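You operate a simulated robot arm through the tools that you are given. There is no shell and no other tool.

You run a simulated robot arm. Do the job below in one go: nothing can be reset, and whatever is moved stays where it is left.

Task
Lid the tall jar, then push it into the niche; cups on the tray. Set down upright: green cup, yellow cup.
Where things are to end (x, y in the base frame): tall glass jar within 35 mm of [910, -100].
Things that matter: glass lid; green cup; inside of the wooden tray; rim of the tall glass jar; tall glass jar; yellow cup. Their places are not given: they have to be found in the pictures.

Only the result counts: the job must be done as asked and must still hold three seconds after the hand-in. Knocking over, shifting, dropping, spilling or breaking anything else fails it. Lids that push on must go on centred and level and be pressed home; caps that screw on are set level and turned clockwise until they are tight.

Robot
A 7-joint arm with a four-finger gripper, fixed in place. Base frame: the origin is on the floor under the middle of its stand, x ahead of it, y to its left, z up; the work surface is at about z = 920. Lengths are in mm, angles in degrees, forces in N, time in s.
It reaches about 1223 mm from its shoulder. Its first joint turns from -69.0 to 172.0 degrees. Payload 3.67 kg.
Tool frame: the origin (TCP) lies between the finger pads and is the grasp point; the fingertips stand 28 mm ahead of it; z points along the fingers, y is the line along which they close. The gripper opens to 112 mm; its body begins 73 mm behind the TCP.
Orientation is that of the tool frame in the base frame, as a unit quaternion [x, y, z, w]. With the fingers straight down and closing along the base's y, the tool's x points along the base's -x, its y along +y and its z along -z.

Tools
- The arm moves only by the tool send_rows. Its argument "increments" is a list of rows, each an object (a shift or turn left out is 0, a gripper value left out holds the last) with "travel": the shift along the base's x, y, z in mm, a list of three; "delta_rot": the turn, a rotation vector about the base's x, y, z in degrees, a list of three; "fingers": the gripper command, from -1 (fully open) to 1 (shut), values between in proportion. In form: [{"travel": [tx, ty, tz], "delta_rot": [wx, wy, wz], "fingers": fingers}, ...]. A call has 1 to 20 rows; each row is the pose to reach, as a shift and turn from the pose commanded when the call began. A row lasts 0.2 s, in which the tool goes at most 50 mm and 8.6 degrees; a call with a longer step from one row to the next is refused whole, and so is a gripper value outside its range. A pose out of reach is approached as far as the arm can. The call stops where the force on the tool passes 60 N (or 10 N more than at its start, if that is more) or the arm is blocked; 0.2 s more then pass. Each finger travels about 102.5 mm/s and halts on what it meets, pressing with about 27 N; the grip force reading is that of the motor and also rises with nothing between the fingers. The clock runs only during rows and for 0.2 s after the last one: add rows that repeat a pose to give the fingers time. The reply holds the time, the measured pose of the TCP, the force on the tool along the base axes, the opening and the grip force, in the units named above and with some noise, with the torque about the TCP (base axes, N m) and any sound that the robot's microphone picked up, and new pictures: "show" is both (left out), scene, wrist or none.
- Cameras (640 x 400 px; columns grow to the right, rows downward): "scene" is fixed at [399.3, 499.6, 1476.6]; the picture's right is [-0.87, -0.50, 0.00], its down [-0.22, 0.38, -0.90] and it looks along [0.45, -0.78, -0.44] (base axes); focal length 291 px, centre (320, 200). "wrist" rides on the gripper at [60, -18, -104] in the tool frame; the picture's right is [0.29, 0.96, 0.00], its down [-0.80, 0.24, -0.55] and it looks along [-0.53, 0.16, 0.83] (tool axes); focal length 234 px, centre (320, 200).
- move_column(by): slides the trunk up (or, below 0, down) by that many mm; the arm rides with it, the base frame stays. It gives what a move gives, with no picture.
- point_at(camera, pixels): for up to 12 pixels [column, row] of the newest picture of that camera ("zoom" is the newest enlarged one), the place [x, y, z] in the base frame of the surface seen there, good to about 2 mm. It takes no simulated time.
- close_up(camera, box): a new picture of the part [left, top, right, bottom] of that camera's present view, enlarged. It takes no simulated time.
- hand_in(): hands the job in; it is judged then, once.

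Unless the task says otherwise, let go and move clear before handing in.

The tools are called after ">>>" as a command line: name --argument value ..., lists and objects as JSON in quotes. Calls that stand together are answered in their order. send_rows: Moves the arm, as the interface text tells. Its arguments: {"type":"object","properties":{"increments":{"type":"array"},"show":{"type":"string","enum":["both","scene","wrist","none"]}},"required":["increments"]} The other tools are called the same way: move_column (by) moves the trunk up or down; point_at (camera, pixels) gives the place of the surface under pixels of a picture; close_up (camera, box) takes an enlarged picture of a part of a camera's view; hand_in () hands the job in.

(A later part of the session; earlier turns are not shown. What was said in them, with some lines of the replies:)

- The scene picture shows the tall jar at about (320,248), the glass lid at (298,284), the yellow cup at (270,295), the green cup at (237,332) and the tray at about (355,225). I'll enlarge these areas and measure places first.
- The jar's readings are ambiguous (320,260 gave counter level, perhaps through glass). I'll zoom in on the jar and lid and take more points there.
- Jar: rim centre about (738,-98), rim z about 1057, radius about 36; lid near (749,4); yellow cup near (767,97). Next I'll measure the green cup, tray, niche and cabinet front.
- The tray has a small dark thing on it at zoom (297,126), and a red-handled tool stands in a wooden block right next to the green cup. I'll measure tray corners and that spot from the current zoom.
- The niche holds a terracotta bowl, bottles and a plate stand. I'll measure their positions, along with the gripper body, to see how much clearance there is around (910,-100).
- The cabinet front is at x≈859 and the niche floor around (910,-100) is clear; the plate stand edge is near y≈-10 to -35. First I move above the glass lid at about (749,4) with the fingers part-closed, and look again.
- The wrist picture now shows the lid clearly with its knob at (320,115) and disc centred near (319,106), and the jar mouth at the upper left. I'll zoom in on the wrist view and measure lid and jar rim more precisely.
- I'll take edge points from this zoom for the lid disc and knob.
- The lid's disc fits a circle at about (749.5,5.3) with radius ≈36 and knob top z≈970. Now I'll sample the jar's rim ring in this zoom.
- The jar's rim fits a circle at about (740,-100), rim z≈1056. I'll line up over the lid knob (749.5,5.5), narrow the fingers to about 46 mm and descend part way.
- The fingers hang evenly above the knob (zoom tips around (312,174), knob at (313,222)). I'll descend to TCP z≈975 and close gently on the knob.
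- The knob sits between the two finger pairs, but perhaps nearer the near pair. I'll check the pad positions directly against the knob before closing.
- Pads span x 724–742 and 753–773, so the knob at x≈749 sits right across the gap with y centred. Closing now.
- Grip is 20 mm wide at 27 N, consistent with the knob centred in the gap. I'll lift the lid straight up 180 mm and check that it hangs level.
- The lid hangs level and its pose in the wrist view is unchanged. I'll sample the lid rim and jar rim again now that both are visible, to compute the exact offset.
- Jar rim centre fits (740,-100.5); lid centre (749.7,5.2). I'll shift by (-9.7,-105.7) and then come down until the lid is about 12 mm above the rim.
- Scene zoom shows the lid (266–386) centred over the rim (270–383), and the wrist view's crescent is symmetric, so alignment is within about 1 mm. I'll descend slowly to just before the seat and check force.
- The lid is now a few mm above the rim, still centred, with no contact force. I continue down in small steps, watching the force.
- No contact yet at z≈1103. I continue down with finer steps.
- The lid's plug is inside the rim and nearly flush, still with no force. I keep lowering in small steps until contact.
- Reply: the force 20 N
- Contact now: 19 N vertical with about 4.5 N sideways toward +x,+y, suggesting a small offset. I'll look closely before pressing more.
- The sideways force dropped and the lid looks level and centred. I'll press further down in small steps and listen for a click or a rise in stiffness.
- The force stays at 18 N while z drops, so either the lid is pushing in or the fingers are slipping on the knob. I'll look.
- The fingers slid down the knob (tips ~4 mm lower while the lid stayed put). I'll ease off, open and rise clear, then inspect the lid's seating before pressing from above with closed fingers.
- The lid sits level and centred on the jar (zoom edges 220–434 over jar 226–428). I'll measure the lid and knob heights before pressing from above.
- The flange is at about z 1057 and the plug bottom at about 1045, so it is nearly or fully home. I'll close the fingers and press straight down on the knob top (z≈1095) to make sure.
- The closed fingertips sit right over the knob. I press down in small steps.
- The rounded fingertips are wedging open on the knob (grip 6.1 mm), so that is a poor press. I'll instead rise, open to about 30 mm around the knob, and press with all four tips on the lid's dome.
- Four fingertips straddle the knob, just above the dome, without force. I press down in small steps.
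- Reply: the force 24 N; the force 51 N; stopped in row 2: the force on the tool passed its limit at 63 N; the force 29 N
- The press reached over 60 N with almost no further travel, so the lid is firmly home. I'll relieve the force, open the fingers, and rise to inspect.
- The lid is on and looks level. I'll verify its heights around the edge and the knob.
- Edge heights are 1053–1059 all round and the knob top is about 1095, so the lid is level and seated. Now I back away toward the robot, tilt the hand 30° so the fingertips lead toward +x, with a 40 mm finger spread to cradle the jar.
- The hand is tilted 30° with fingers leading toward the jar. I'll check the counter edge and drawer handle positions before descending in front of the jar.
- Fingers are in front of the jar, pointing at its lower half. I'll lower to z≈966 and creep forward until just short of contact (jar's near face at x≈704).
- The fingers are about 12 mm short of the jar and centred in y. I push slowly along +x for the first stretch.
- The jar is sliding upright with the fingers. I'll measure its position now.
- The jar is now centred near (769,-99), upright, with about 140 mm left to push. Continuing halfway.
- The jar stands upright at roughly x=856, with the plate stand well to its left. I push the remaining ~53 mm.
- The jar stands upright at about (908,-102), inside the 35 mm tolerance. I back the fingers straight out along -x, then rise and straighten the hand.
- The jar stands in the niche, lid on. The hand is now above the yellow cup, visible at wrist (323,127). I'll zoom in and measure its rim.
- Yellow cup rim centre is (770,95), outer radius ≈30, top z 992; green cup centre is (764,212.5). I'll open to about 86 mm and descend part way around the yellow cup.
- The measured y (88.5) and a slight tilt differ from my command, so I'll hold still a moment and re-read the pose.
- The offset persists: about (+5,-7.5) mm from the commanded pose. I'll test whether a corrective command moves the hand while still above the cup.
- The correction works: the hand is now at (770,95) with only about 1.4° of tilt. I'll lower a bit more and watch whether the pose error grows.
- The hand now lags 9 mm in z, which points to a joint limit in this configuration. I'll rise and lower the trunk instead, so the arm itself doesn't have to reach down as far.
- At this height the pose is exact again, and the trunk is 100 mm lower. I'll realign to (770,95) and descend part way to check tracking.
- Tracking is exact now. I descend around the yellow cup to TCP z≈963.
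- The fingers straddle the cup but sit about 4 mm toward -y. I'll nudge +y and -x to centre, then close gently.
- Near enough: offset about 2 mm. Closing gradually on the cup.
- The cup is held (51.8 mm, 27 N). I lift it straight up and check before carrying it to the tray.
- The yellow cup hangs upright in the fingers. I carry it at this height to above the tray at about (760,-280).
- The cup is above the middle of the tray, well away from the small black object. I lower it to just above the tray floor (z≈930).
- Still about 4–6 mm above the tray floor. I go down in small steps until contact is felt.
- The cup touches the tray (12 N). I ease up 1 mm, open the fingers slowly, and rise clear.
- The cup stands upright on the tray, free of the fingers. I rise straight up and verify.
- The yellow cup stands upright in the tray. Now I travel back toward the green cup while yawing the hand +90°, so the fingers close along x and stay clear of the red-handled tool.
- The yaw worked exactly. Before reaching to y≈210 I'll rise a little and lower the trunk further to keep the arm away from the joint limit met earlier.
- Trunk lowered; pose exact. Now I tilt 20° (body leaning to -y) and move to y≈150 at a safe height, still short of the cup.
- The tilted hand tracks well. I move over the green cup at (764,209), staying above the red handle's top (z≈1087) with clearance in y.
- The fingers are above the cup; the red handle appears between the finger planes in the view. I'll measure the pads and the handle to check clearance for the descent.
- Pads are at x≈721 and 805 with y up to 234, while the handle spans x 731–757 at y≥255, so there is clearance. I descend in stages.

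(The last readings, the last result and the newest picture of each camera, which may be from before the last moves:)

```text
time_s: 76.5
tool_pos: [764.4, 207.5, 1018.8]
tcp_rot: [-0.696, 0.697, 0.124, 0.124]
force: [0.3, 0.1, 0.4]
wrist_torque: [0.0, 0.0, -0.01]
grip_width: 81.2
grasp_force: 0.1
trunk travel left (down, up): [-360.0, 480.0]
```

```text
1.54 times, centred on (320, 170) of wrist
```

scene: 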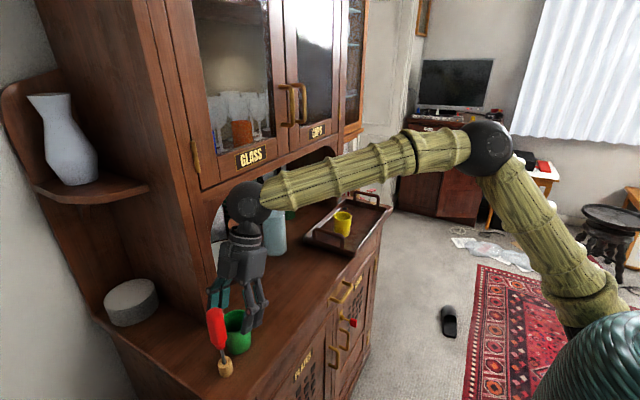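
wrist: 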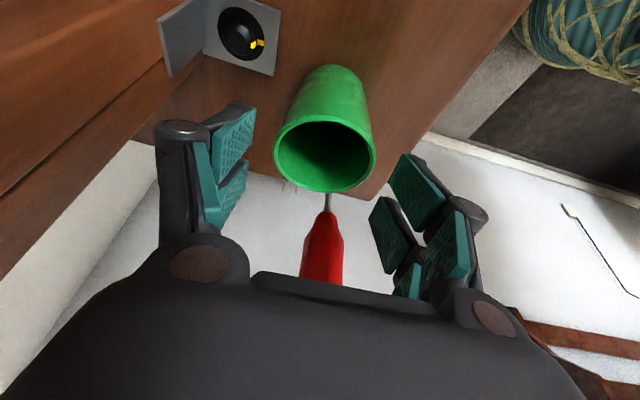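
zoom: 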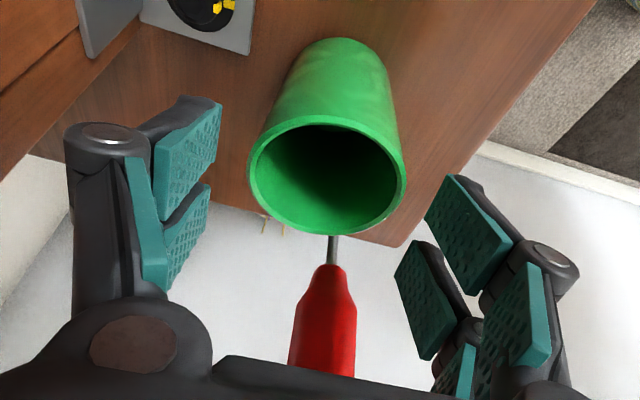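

Everything is clear: the cup lies between the finger planes, and the handle is behind with a margin. I descend the last 56 mm.

>>> send_rows --increments '[{"travel": [0, 0, -18]}, {"travel": [0, 0, -36]}, {"travel": [0, 0, -50]}, {"travel": [0, 0, -56]}, {"travel": [0, 0, -56]}]'

>>> close_up --camera "scene" --box '[190, 260, 290, 380]'

>>> close_up --camera "wrist" --box '[140, 40, 500, 300]'

```text
time_s: 77.7
tool_pos: [764.9, 210.3, 960.7]
tcp_rot: [-0.695, 0.696, 0.125, 0.125]
force: [0.2, -0.3, 0.3]
wrist_torque: [-0.02, -0.02, -0.01]
grip_width: 81.4
grasp_force: 0.0
trunk travel left (down, up): [-360.0, 480.0]
```

scene: 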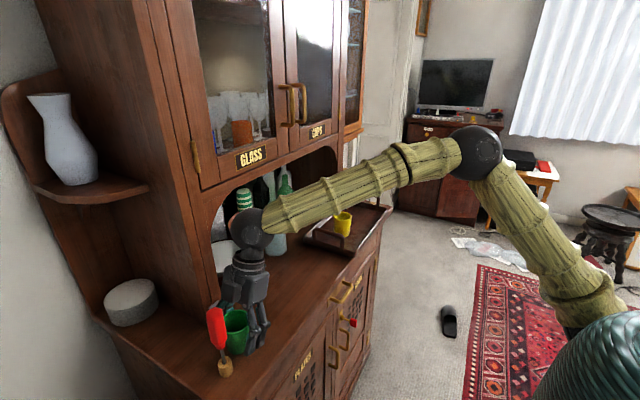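
wrist: 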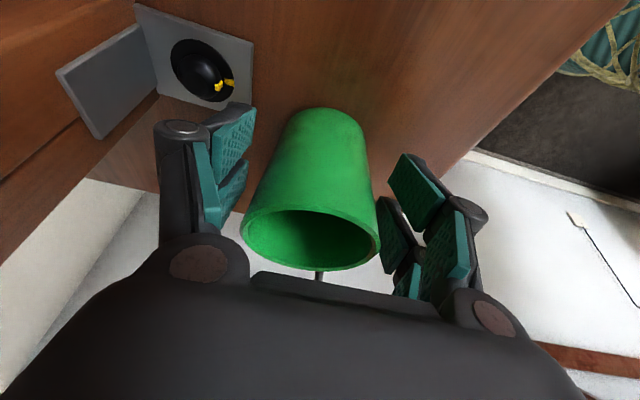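

```text
3.33 times, centred on (240, 320) of scene
```

zoom: 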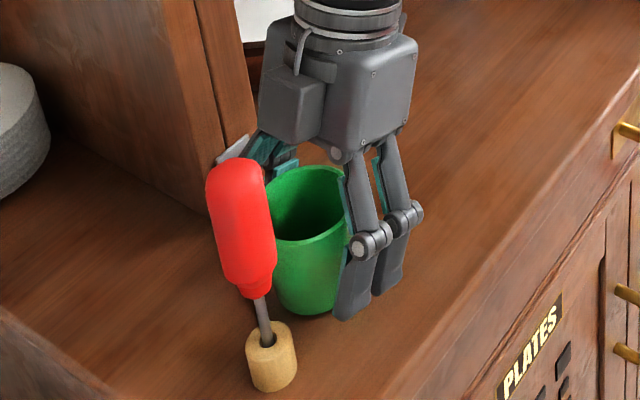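

```text
1.54 times, centred on (320, 170) of wrist
```

zoom: 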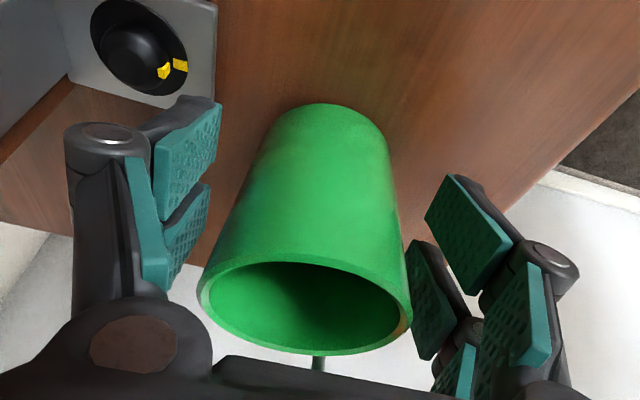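

The cup is between the pads, with the red handle clear. I close gently along x.

>>> send_rows --increments '[{"travel": [0, 0, 0], "fingers": -0.3}, {"travel": [0, 0, 0], "fingers": -0.18}, {"travel": [0, 0, 0], "fingers": -0.08}, {"travel": [0, 0, 0], "fingers": 0.1}, {"travel": [0, 0, 0], "fingers": 1.0}, {"travel": [0, 0, 0], "fingers": 1.0}]'

>>> close_up --camera "scene" --box '[190, 260, 290, 380]'

```text
time_s: 79.1
tool_pos: [764.1, 211.8, 961.0]
tcp_rot: [-0.695, 0.697, 0.125, 0.124]
force: [0.5, -0.2, 0.5]
wrist_torque: [0.0, 0.0, 0.02]
grip_width: 50.5
grasp_force: 26.7
trunk travel left (down, up): [-360.0, 480.0]
```

scene: 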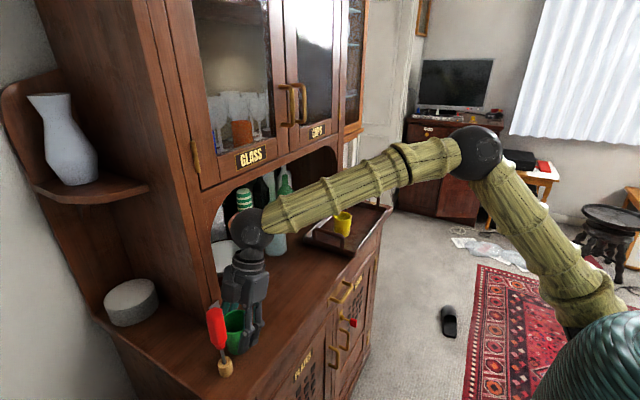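
wrist: 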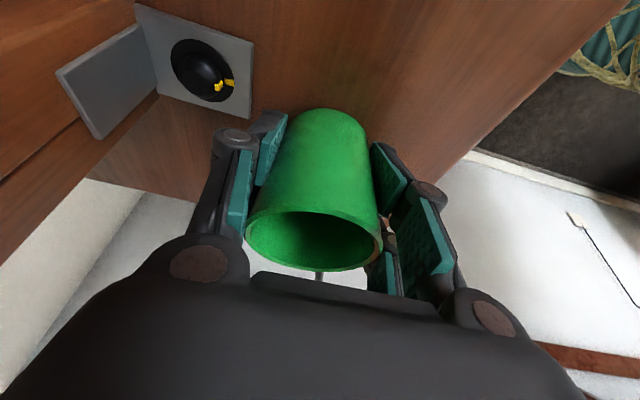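

```text
3.33 times, centred on (240, 320) of scene
```

zoom: 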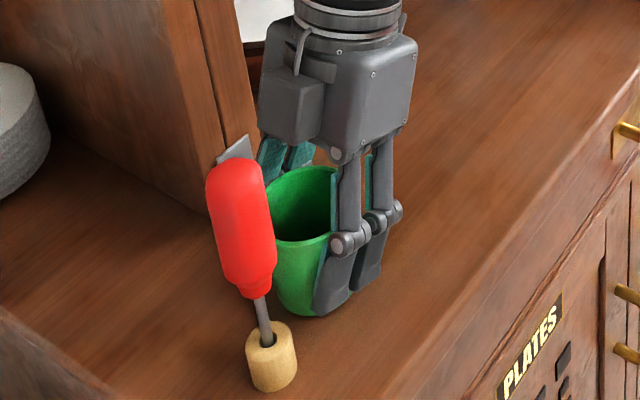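

The green cup is held (50.5 mm, 27 N) and the tool stand is untouched. I lift it up and away toward -y from the red handle.

>>> send_rows --increments '[{"travel": [0, 0, 5]}, {"travel": [0, -3, 14]}, {"travel": [0, -12, 30]}, {"travel": [0, -25, 60]}, {"travel": [0, -40, 95]}, {"travel": [0, -55, 125]}, {"travel": [0, -65, 135]}, {"travel": [0, -65, 135]}]'

>>> close_up --camera "scene" --box '[180, 180, 320, 380]'

```text
time_s: 80.9
tool_pos: [764.5, 144.0, 1096.2]
tcp_rot: [-0.695, 0.696, 0.125, 0.125]
force: [0.5, 0.2, -0.8]
wrist_torque: [0.01, -0.01, 0.01]
grip_width: 50.8
grasp_force: 27.3
trunk travel left (down, up): [-360.0, 480.0]
```

scene: 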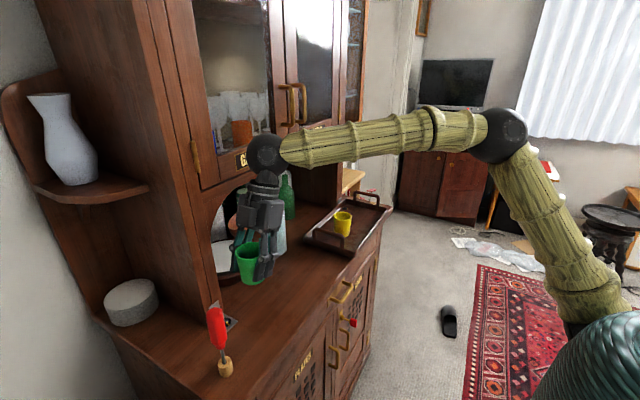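
wrist: 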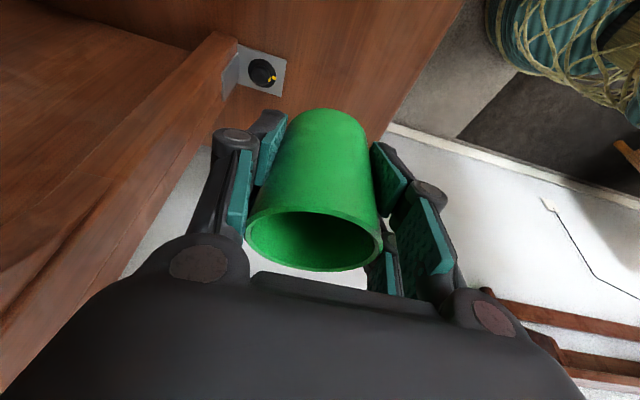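

```text
2.00 times, centred on (250, 280) of scene
```

zoom: 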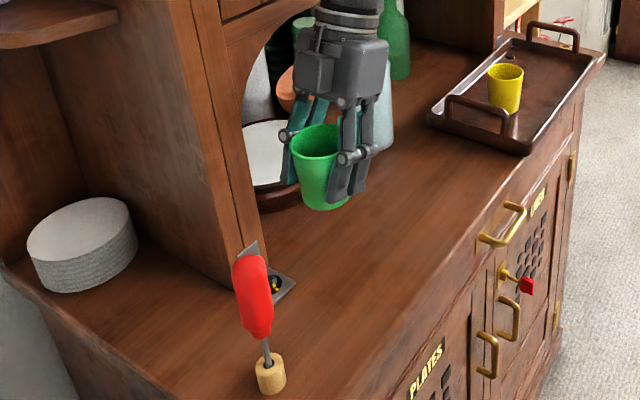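

The cup hangs upright and the stand is undisturbed. I carry it at this height over to the tray at about (760,-388), passing above the yellow cup.

>>> send_rows --increments '[{"travel": [0, -20, 5]}, {"travel": [0, -55, 10]}, {"travel": [0, -97, 10]}, {"travel": [-1, -140, 10]}, {"travel": [-1, -184, 10]}, {"travel": [-2, -228, 10]}, {"travel": [-2, -272, 10]}, {"travel": [-3, -316, 10]}, {"travel": [-3, -360, 10]}, {"travel": [-3, -404, 10]}, {"travel": [-3, -445, 10]}, {"travel": [-3, -482, 10]}, {"travel": [-3, -512, 10]}, {"travel": [-3, -530, 10]}, {"travel": [-3, -534, 10]}, {"travel": [-3, -534, 10]}]'

>>> close_up --camera "scene" --box '[290, 140, 410, 270]'

```text
time_s: 84.3
tool_pos: [762.4, -390.3, 1106.6]
tcp_rot: [-0.696, 0.697, 0.125, 0.124]
force: [0.4, 0.1, -0.7]
wrist_torque: [-0.02, 0.02, -0.02]
grip_width: 50.5
grasp_force: 26.8
trunk travel left (down, up): [-360.0, 480.0]
```

scene: 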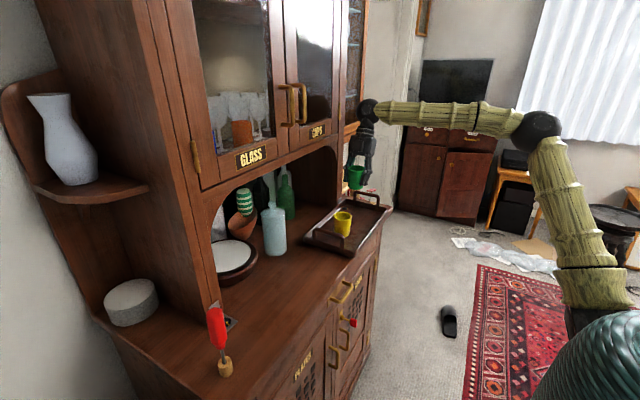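
wrist: 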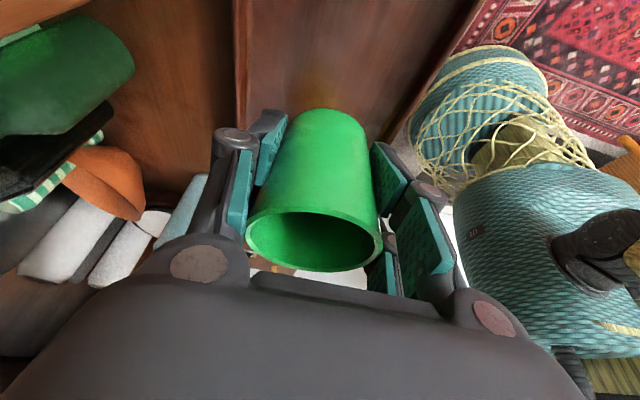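

```text
3.08 times, centred on (350, 205) of scene
```

zoom: 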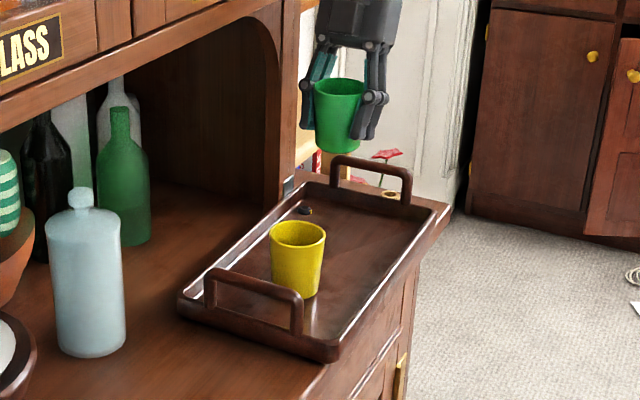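

The green cup is over the tray behind the yellow one. I lower it to just above the tray floor.

>>> send_rows --increments '[{"travel": [0, 0, -25]}, {"travel": [0, 0, -60]}, {"travel": [0, 0, -95]}, {"travel": [0, 0, -118]}, {"travel": [0, 0, -129]}, {"travel": [0, 0, -129]}]'

>>> close_up --camera "scene" --box '[300, 160, 400, 260]'

```text
time_s: 85.7
tool_pos: [761.6, -389.0, 976.9]
tcp_rot: [-0.696, 0.696, 0.125, 0.124]
force: [-0.3, -0.1, -1.5]
wrist_torque: [0.01, 0.0, -0.01]
grip_width: 50.6
grasp_force: 27.0
trunk travel left (down, up): [-360.0, 480.0]
```

scene: 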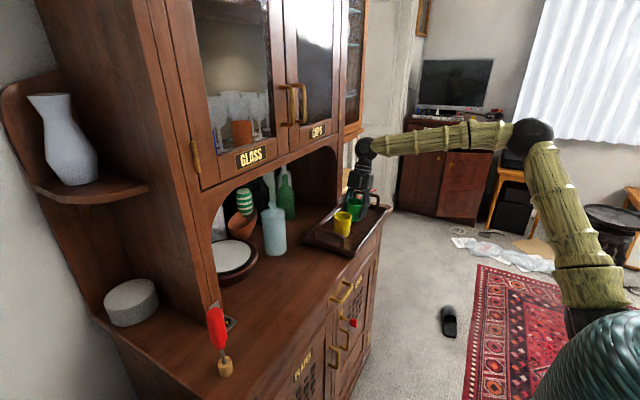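
wrist: 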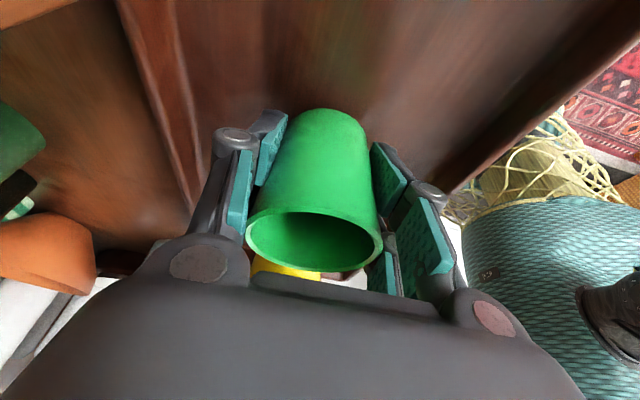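

```text
4.00 times, centred on (350, 210) of scene
```

zoom: 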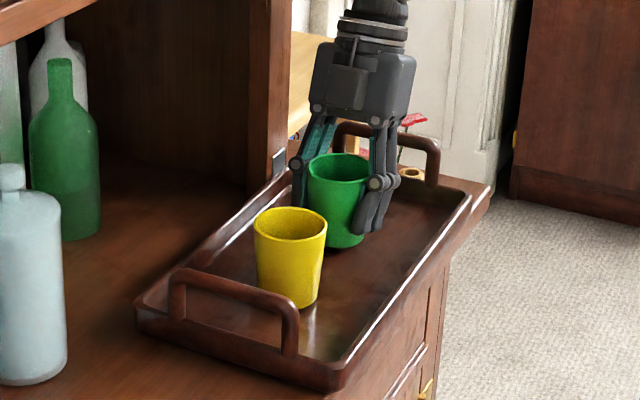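

The green cup hovers a few mm above the tray floor with clear space to the yellow cup. I go down in small steps to contact.

>>> send_rows --increments '[{"travel": [0, 0, -1.5]}, {"travel": [0, 0, -3]}, {"travel": [0, 0, -3]}]' --show "none"

>>> send_rows --increments '[{"travel": [0, 0, -1]}, {"travel": [0, 0, -2]}, {"travel": [0, 0, -2]}]' --show "none"

```text
time_s: 86.5
tool_pos: [760.7, -389.7, 973.7]
tcp_rot: [-0.695, 0.697, 0.125, 0.125]
force: [-0.4, 0.8, -1.0]
wrist_torque: [-0.02, 0.03, -0.01]
grip_width: 50.4
grasp_force: 27.2
trunk travel left (down, up): [-360.0, 480.0]
```

```text
time_s: 87.3
tool_pos: [761.3, -389.7, 971.4]
tcp_rot: [-0.695, 0.697, 0.125, 0.125]
force: [-0.2, 0.2, -2.0]
wrist_torque: [-0.02, -0.01, -0.05]
grip_width: 50.6
grasp_force: 27.3
trunk travel left (down, up): [-360.0, 480.0]
```

>>> send_rows --increments '[{"travel": [0, 0, -0.8]}, {"travel": [0, 0, -1.5]}, {"travel": [0, 0, -1.5]}]' --show "none"

```text
time_s: 88.1
tool_pos: [761.7, -388.3, 970.1]
tcp_rot: [-0.695, 0.697, 0.126, 0.124]
force: [-0.2, 0.3, -1.0]
wrist_torque: [-0.02, -0.01, 0.0]
grip_width: 50.7
grasp_force: 27.2
trunk travel left (down, up): [-360.0, 480.0]
```

>>> send_rows --increments '[{"travel": [0, 0, -0.8]}, {"travel": [0, 0, -1.5]}, {"travel": [0, 0, -1.5]}]' --show "both"

>>> close_up --camera "scene" --box '[320, 180, 380, 250]'

```text
time_s: 88.9
tool_pos: [760.7, -389.5, 970.4]
tcp_rot: [-0.696, 0.696, 0.124, 0.126]
force: [3.6, -3.7, 13.3]
wrist_torque: [0.1, 0.04, -0.02]
grip_width: 50.5
grasp_force: 27.2
trunk travel left (down, up): [-360.0, 480.0]
```

scene: 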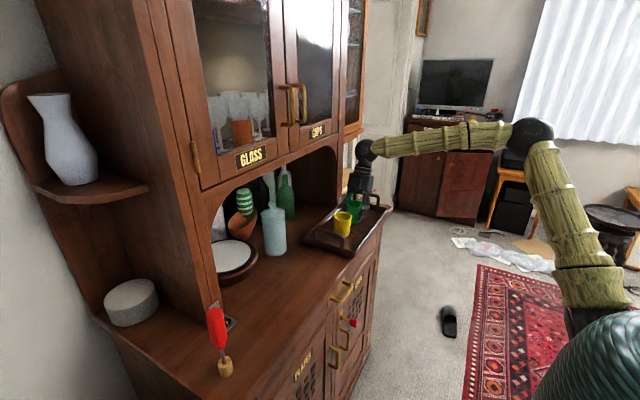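
wrist: 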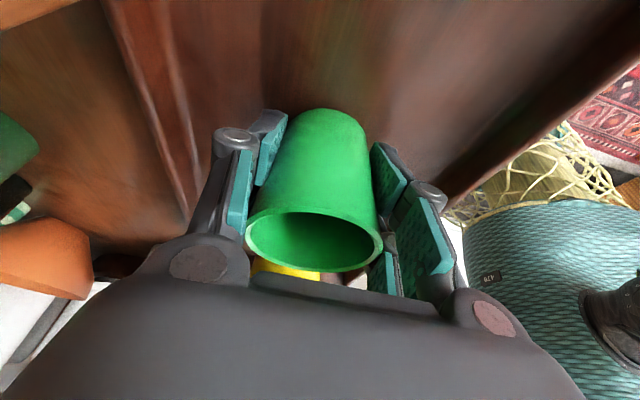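

```text
5.71 times, centred on (350, 215) of scene
```

zoom: 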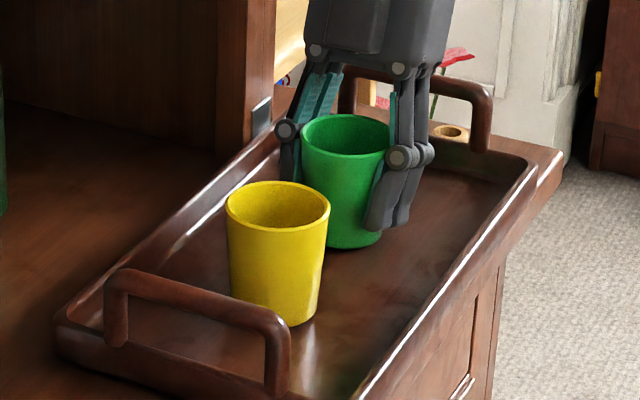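

The cup touches down (13 N). I ease up 1 mm, open slowly, then withdraw upward.

>>> send_rows --increments '[{"travel": [0, 0, 1]}, {"travel": [0, 0, 1], "fingers": 0.0}, {"travel": [0, 0, 1], "fingers": -0.12}, {"travel": [0, 0, 1], "fingers": -0.25}, {"travel": [0, 0, 1], "fingers": -0.38}, {"travel": [0, 0, 1], "fingers": -0.45}, {"travel": [0, 0, 1], "fingers": -0.45}]'

>>> close_up --camera "scene" --box '[320, 180, 380, 250]'

```text
time_s: 90.5
tool_pos: [761.3, -389.9, 969.3]
tcp_rot: [-0.696, 0.697, 0.125, 0.124]
force: [1.3, -0.8, -0.1]
wrist_torque: [0.01, -0.01, -0.06]
grip_width: 81.2
grasp_force: 0.1
trunk travel left (down, up): [-360.0, 480.0]
```

scene: 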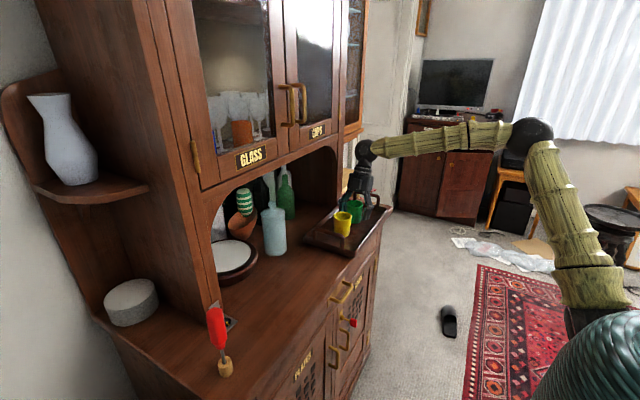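
wrist: 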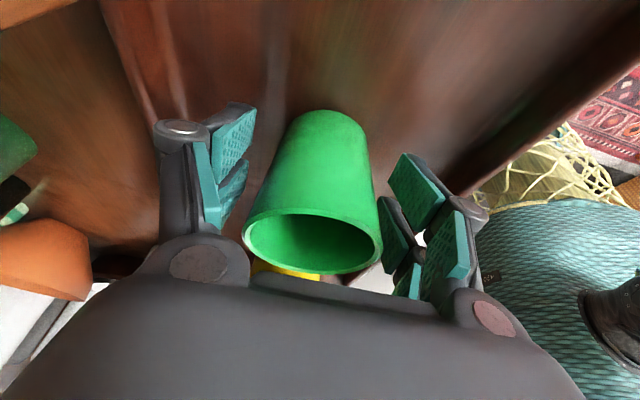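

```text
5.71 times, centred on (350, 215) of scene
```

zoom: 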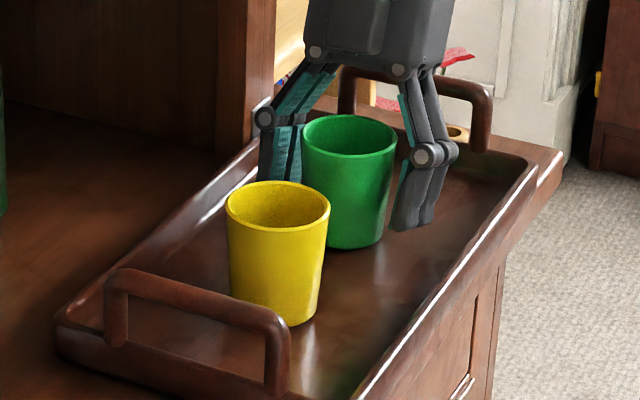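

The cup is released and upright. I rise straight up and then back off toward the robot.

>>> send_rows --increments '[{"travel": [0, 0, 10]}, {"travel": [0, 0, 35]}, {"travel": [0, 0, 75]}, {"travel": [0, 0, 115]}, {"travel": [0, 0, 150]}, {"travel": [-20, 0, 180]}, {"travel": [-60, 0, 200]}, {"travel": [-100, 0, 200]}, {"travel": [-140, 0, 200]}, {"travel": [-160, 0, 200]}, {"travel": [-160, 0, 200]}]'

>>> close_up --camera "scene" --box '[300, 170, 400, 260]'

>>> close_up --camera "scene" --box '[220, 170, 330, 280]'

```text
time_s: 92.9
tool_pos: [600.7, -384.2, 1171.1]
tcp_rot: [-0.696, 0.697, 0.123, 0.122]
force: [1.5, 2.0, 0.1]
wrist_torque: [-0.13, 0.01, -0.02]
grip_width: 81.2
grasp_force: 0.1
trunk travel left (down, up): [-360.0, 480.0]
```

scene: 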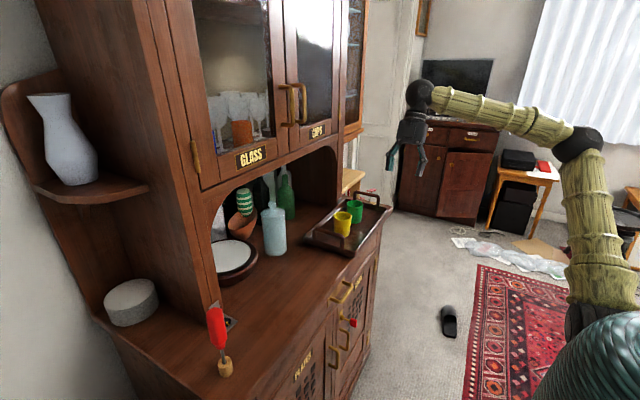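
wrist: 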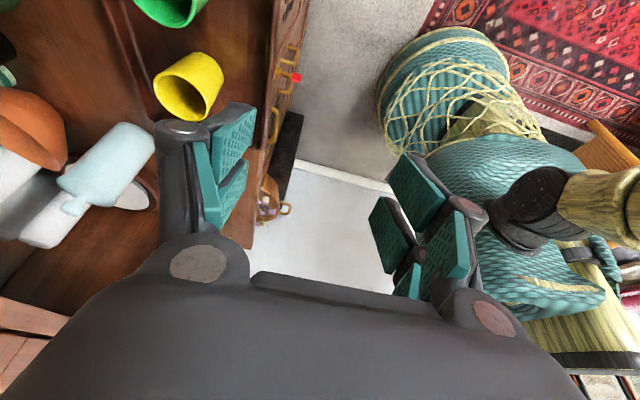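

```text
4.44 times, centred on (350, 215) of scene
```

zoom: 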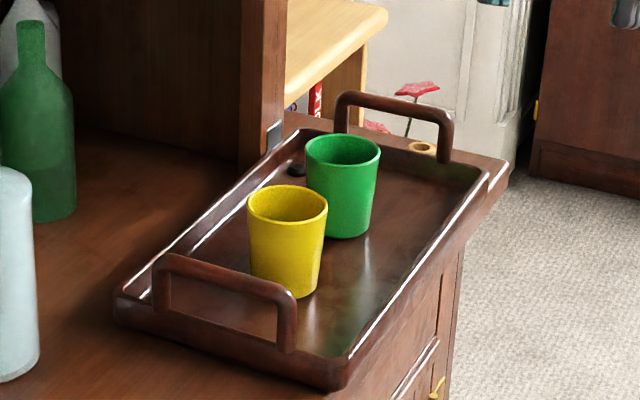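

```text
3.64 times, centred on (275, 225) of scene
```

zoom: 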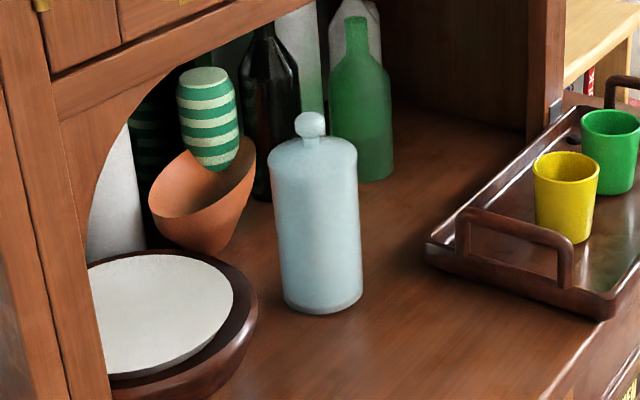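

Both cups stand upright in the tray and the jar stands lidded in the niche. I'll verify positions of the jar, lid and cups numerically.

>>> point_at --camera "zoom" --pixels '[[269, 165], [356, 163], [312, 190], [312, 118], [275, 200], [355, 200], [315, 230], [320, 305], [285, 145], [340, 143], [298, 155], [330, 155]]'

>>> close_up --camera "scene" --box '[245, 180, 305, 265]'

>>> send_rows --increments '[{"travel": [-10, 0, 10]}, {"travel": [-20, 0, 20]}, {"travel": [-20, 0, 20]}, {"travel": [-20, 0, 20]}]'

```text
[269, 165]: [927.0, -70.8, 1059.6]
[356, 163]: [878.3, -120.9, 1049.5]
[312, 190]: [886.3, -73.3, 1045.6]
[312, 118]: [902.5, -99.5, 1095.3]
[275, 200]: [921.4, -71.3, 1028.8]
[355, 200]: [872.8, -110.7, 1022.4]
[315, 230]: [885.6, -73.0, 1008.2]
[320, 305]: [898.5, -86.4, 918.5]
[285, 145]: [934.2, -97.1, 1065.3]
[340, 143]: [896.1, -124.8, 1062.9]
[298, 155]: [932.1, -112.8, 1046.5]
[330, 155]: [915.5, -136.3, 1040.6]
```

```text
4.71 times, centred on (275, 222) of scene
```

zoom: 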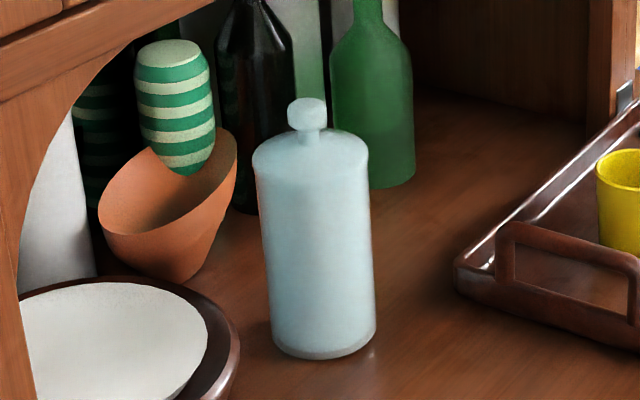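

```text
time_s: 93.9
tool_pos: [581.6, -390.7, 1189.6]
tcp_rot: [-0.696, 0.696, 0.125, 0.125]
force: [-0.1, 0.9, -0.6]
wrist_torque: [-0.02, -0.03, 0.02]
grip_width: 81.2
grasp_force: 0.0
trunk travel left (down, up): [-360.0, 480.0]
```

scene: 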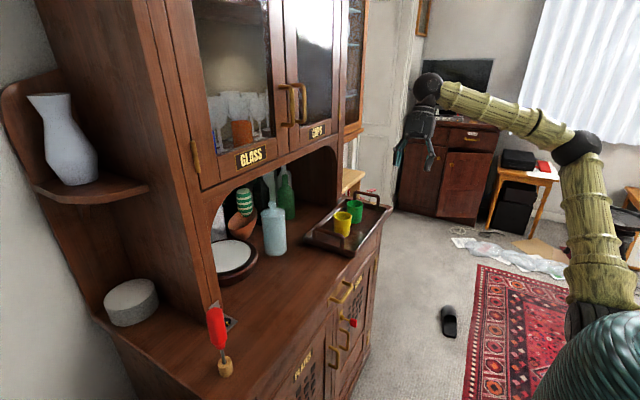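
wrist: 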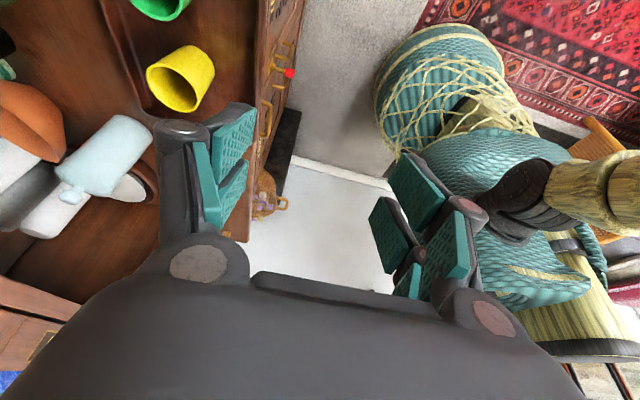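

Readings have settled with no contact. The jar is upright at about (906,-102) with the lid seated level, both cups stand in the tray, and the red tool and niche items are unmoved. The hand is clear, so I hand in.

>>> hand_in

```text
The job is handed in.
```

The job is handed in. By my last pictures and readings everything is where the task asked; no verdict came back.

- **Jar:** it stands upright in the niche at about (906, -102). That is roughly 5 mm from the target, within the 35 mm allowed.
- **Lid:** it is centred and level on the jar, with edge heights within about 6 mm all round, close to the measurement noise. I pressed it until the force passed 60 N with almost no further movement.
- **Cups:** the yellow cup stands upright in the tray at about (760, -281), and the green cup at about (760, -389).
- **Other things:** the red-handled tool by the green cup, the niche items and the tray look unmoved in the pictures. I did not re-measure the tray.

The gripper is open and clear of everything.
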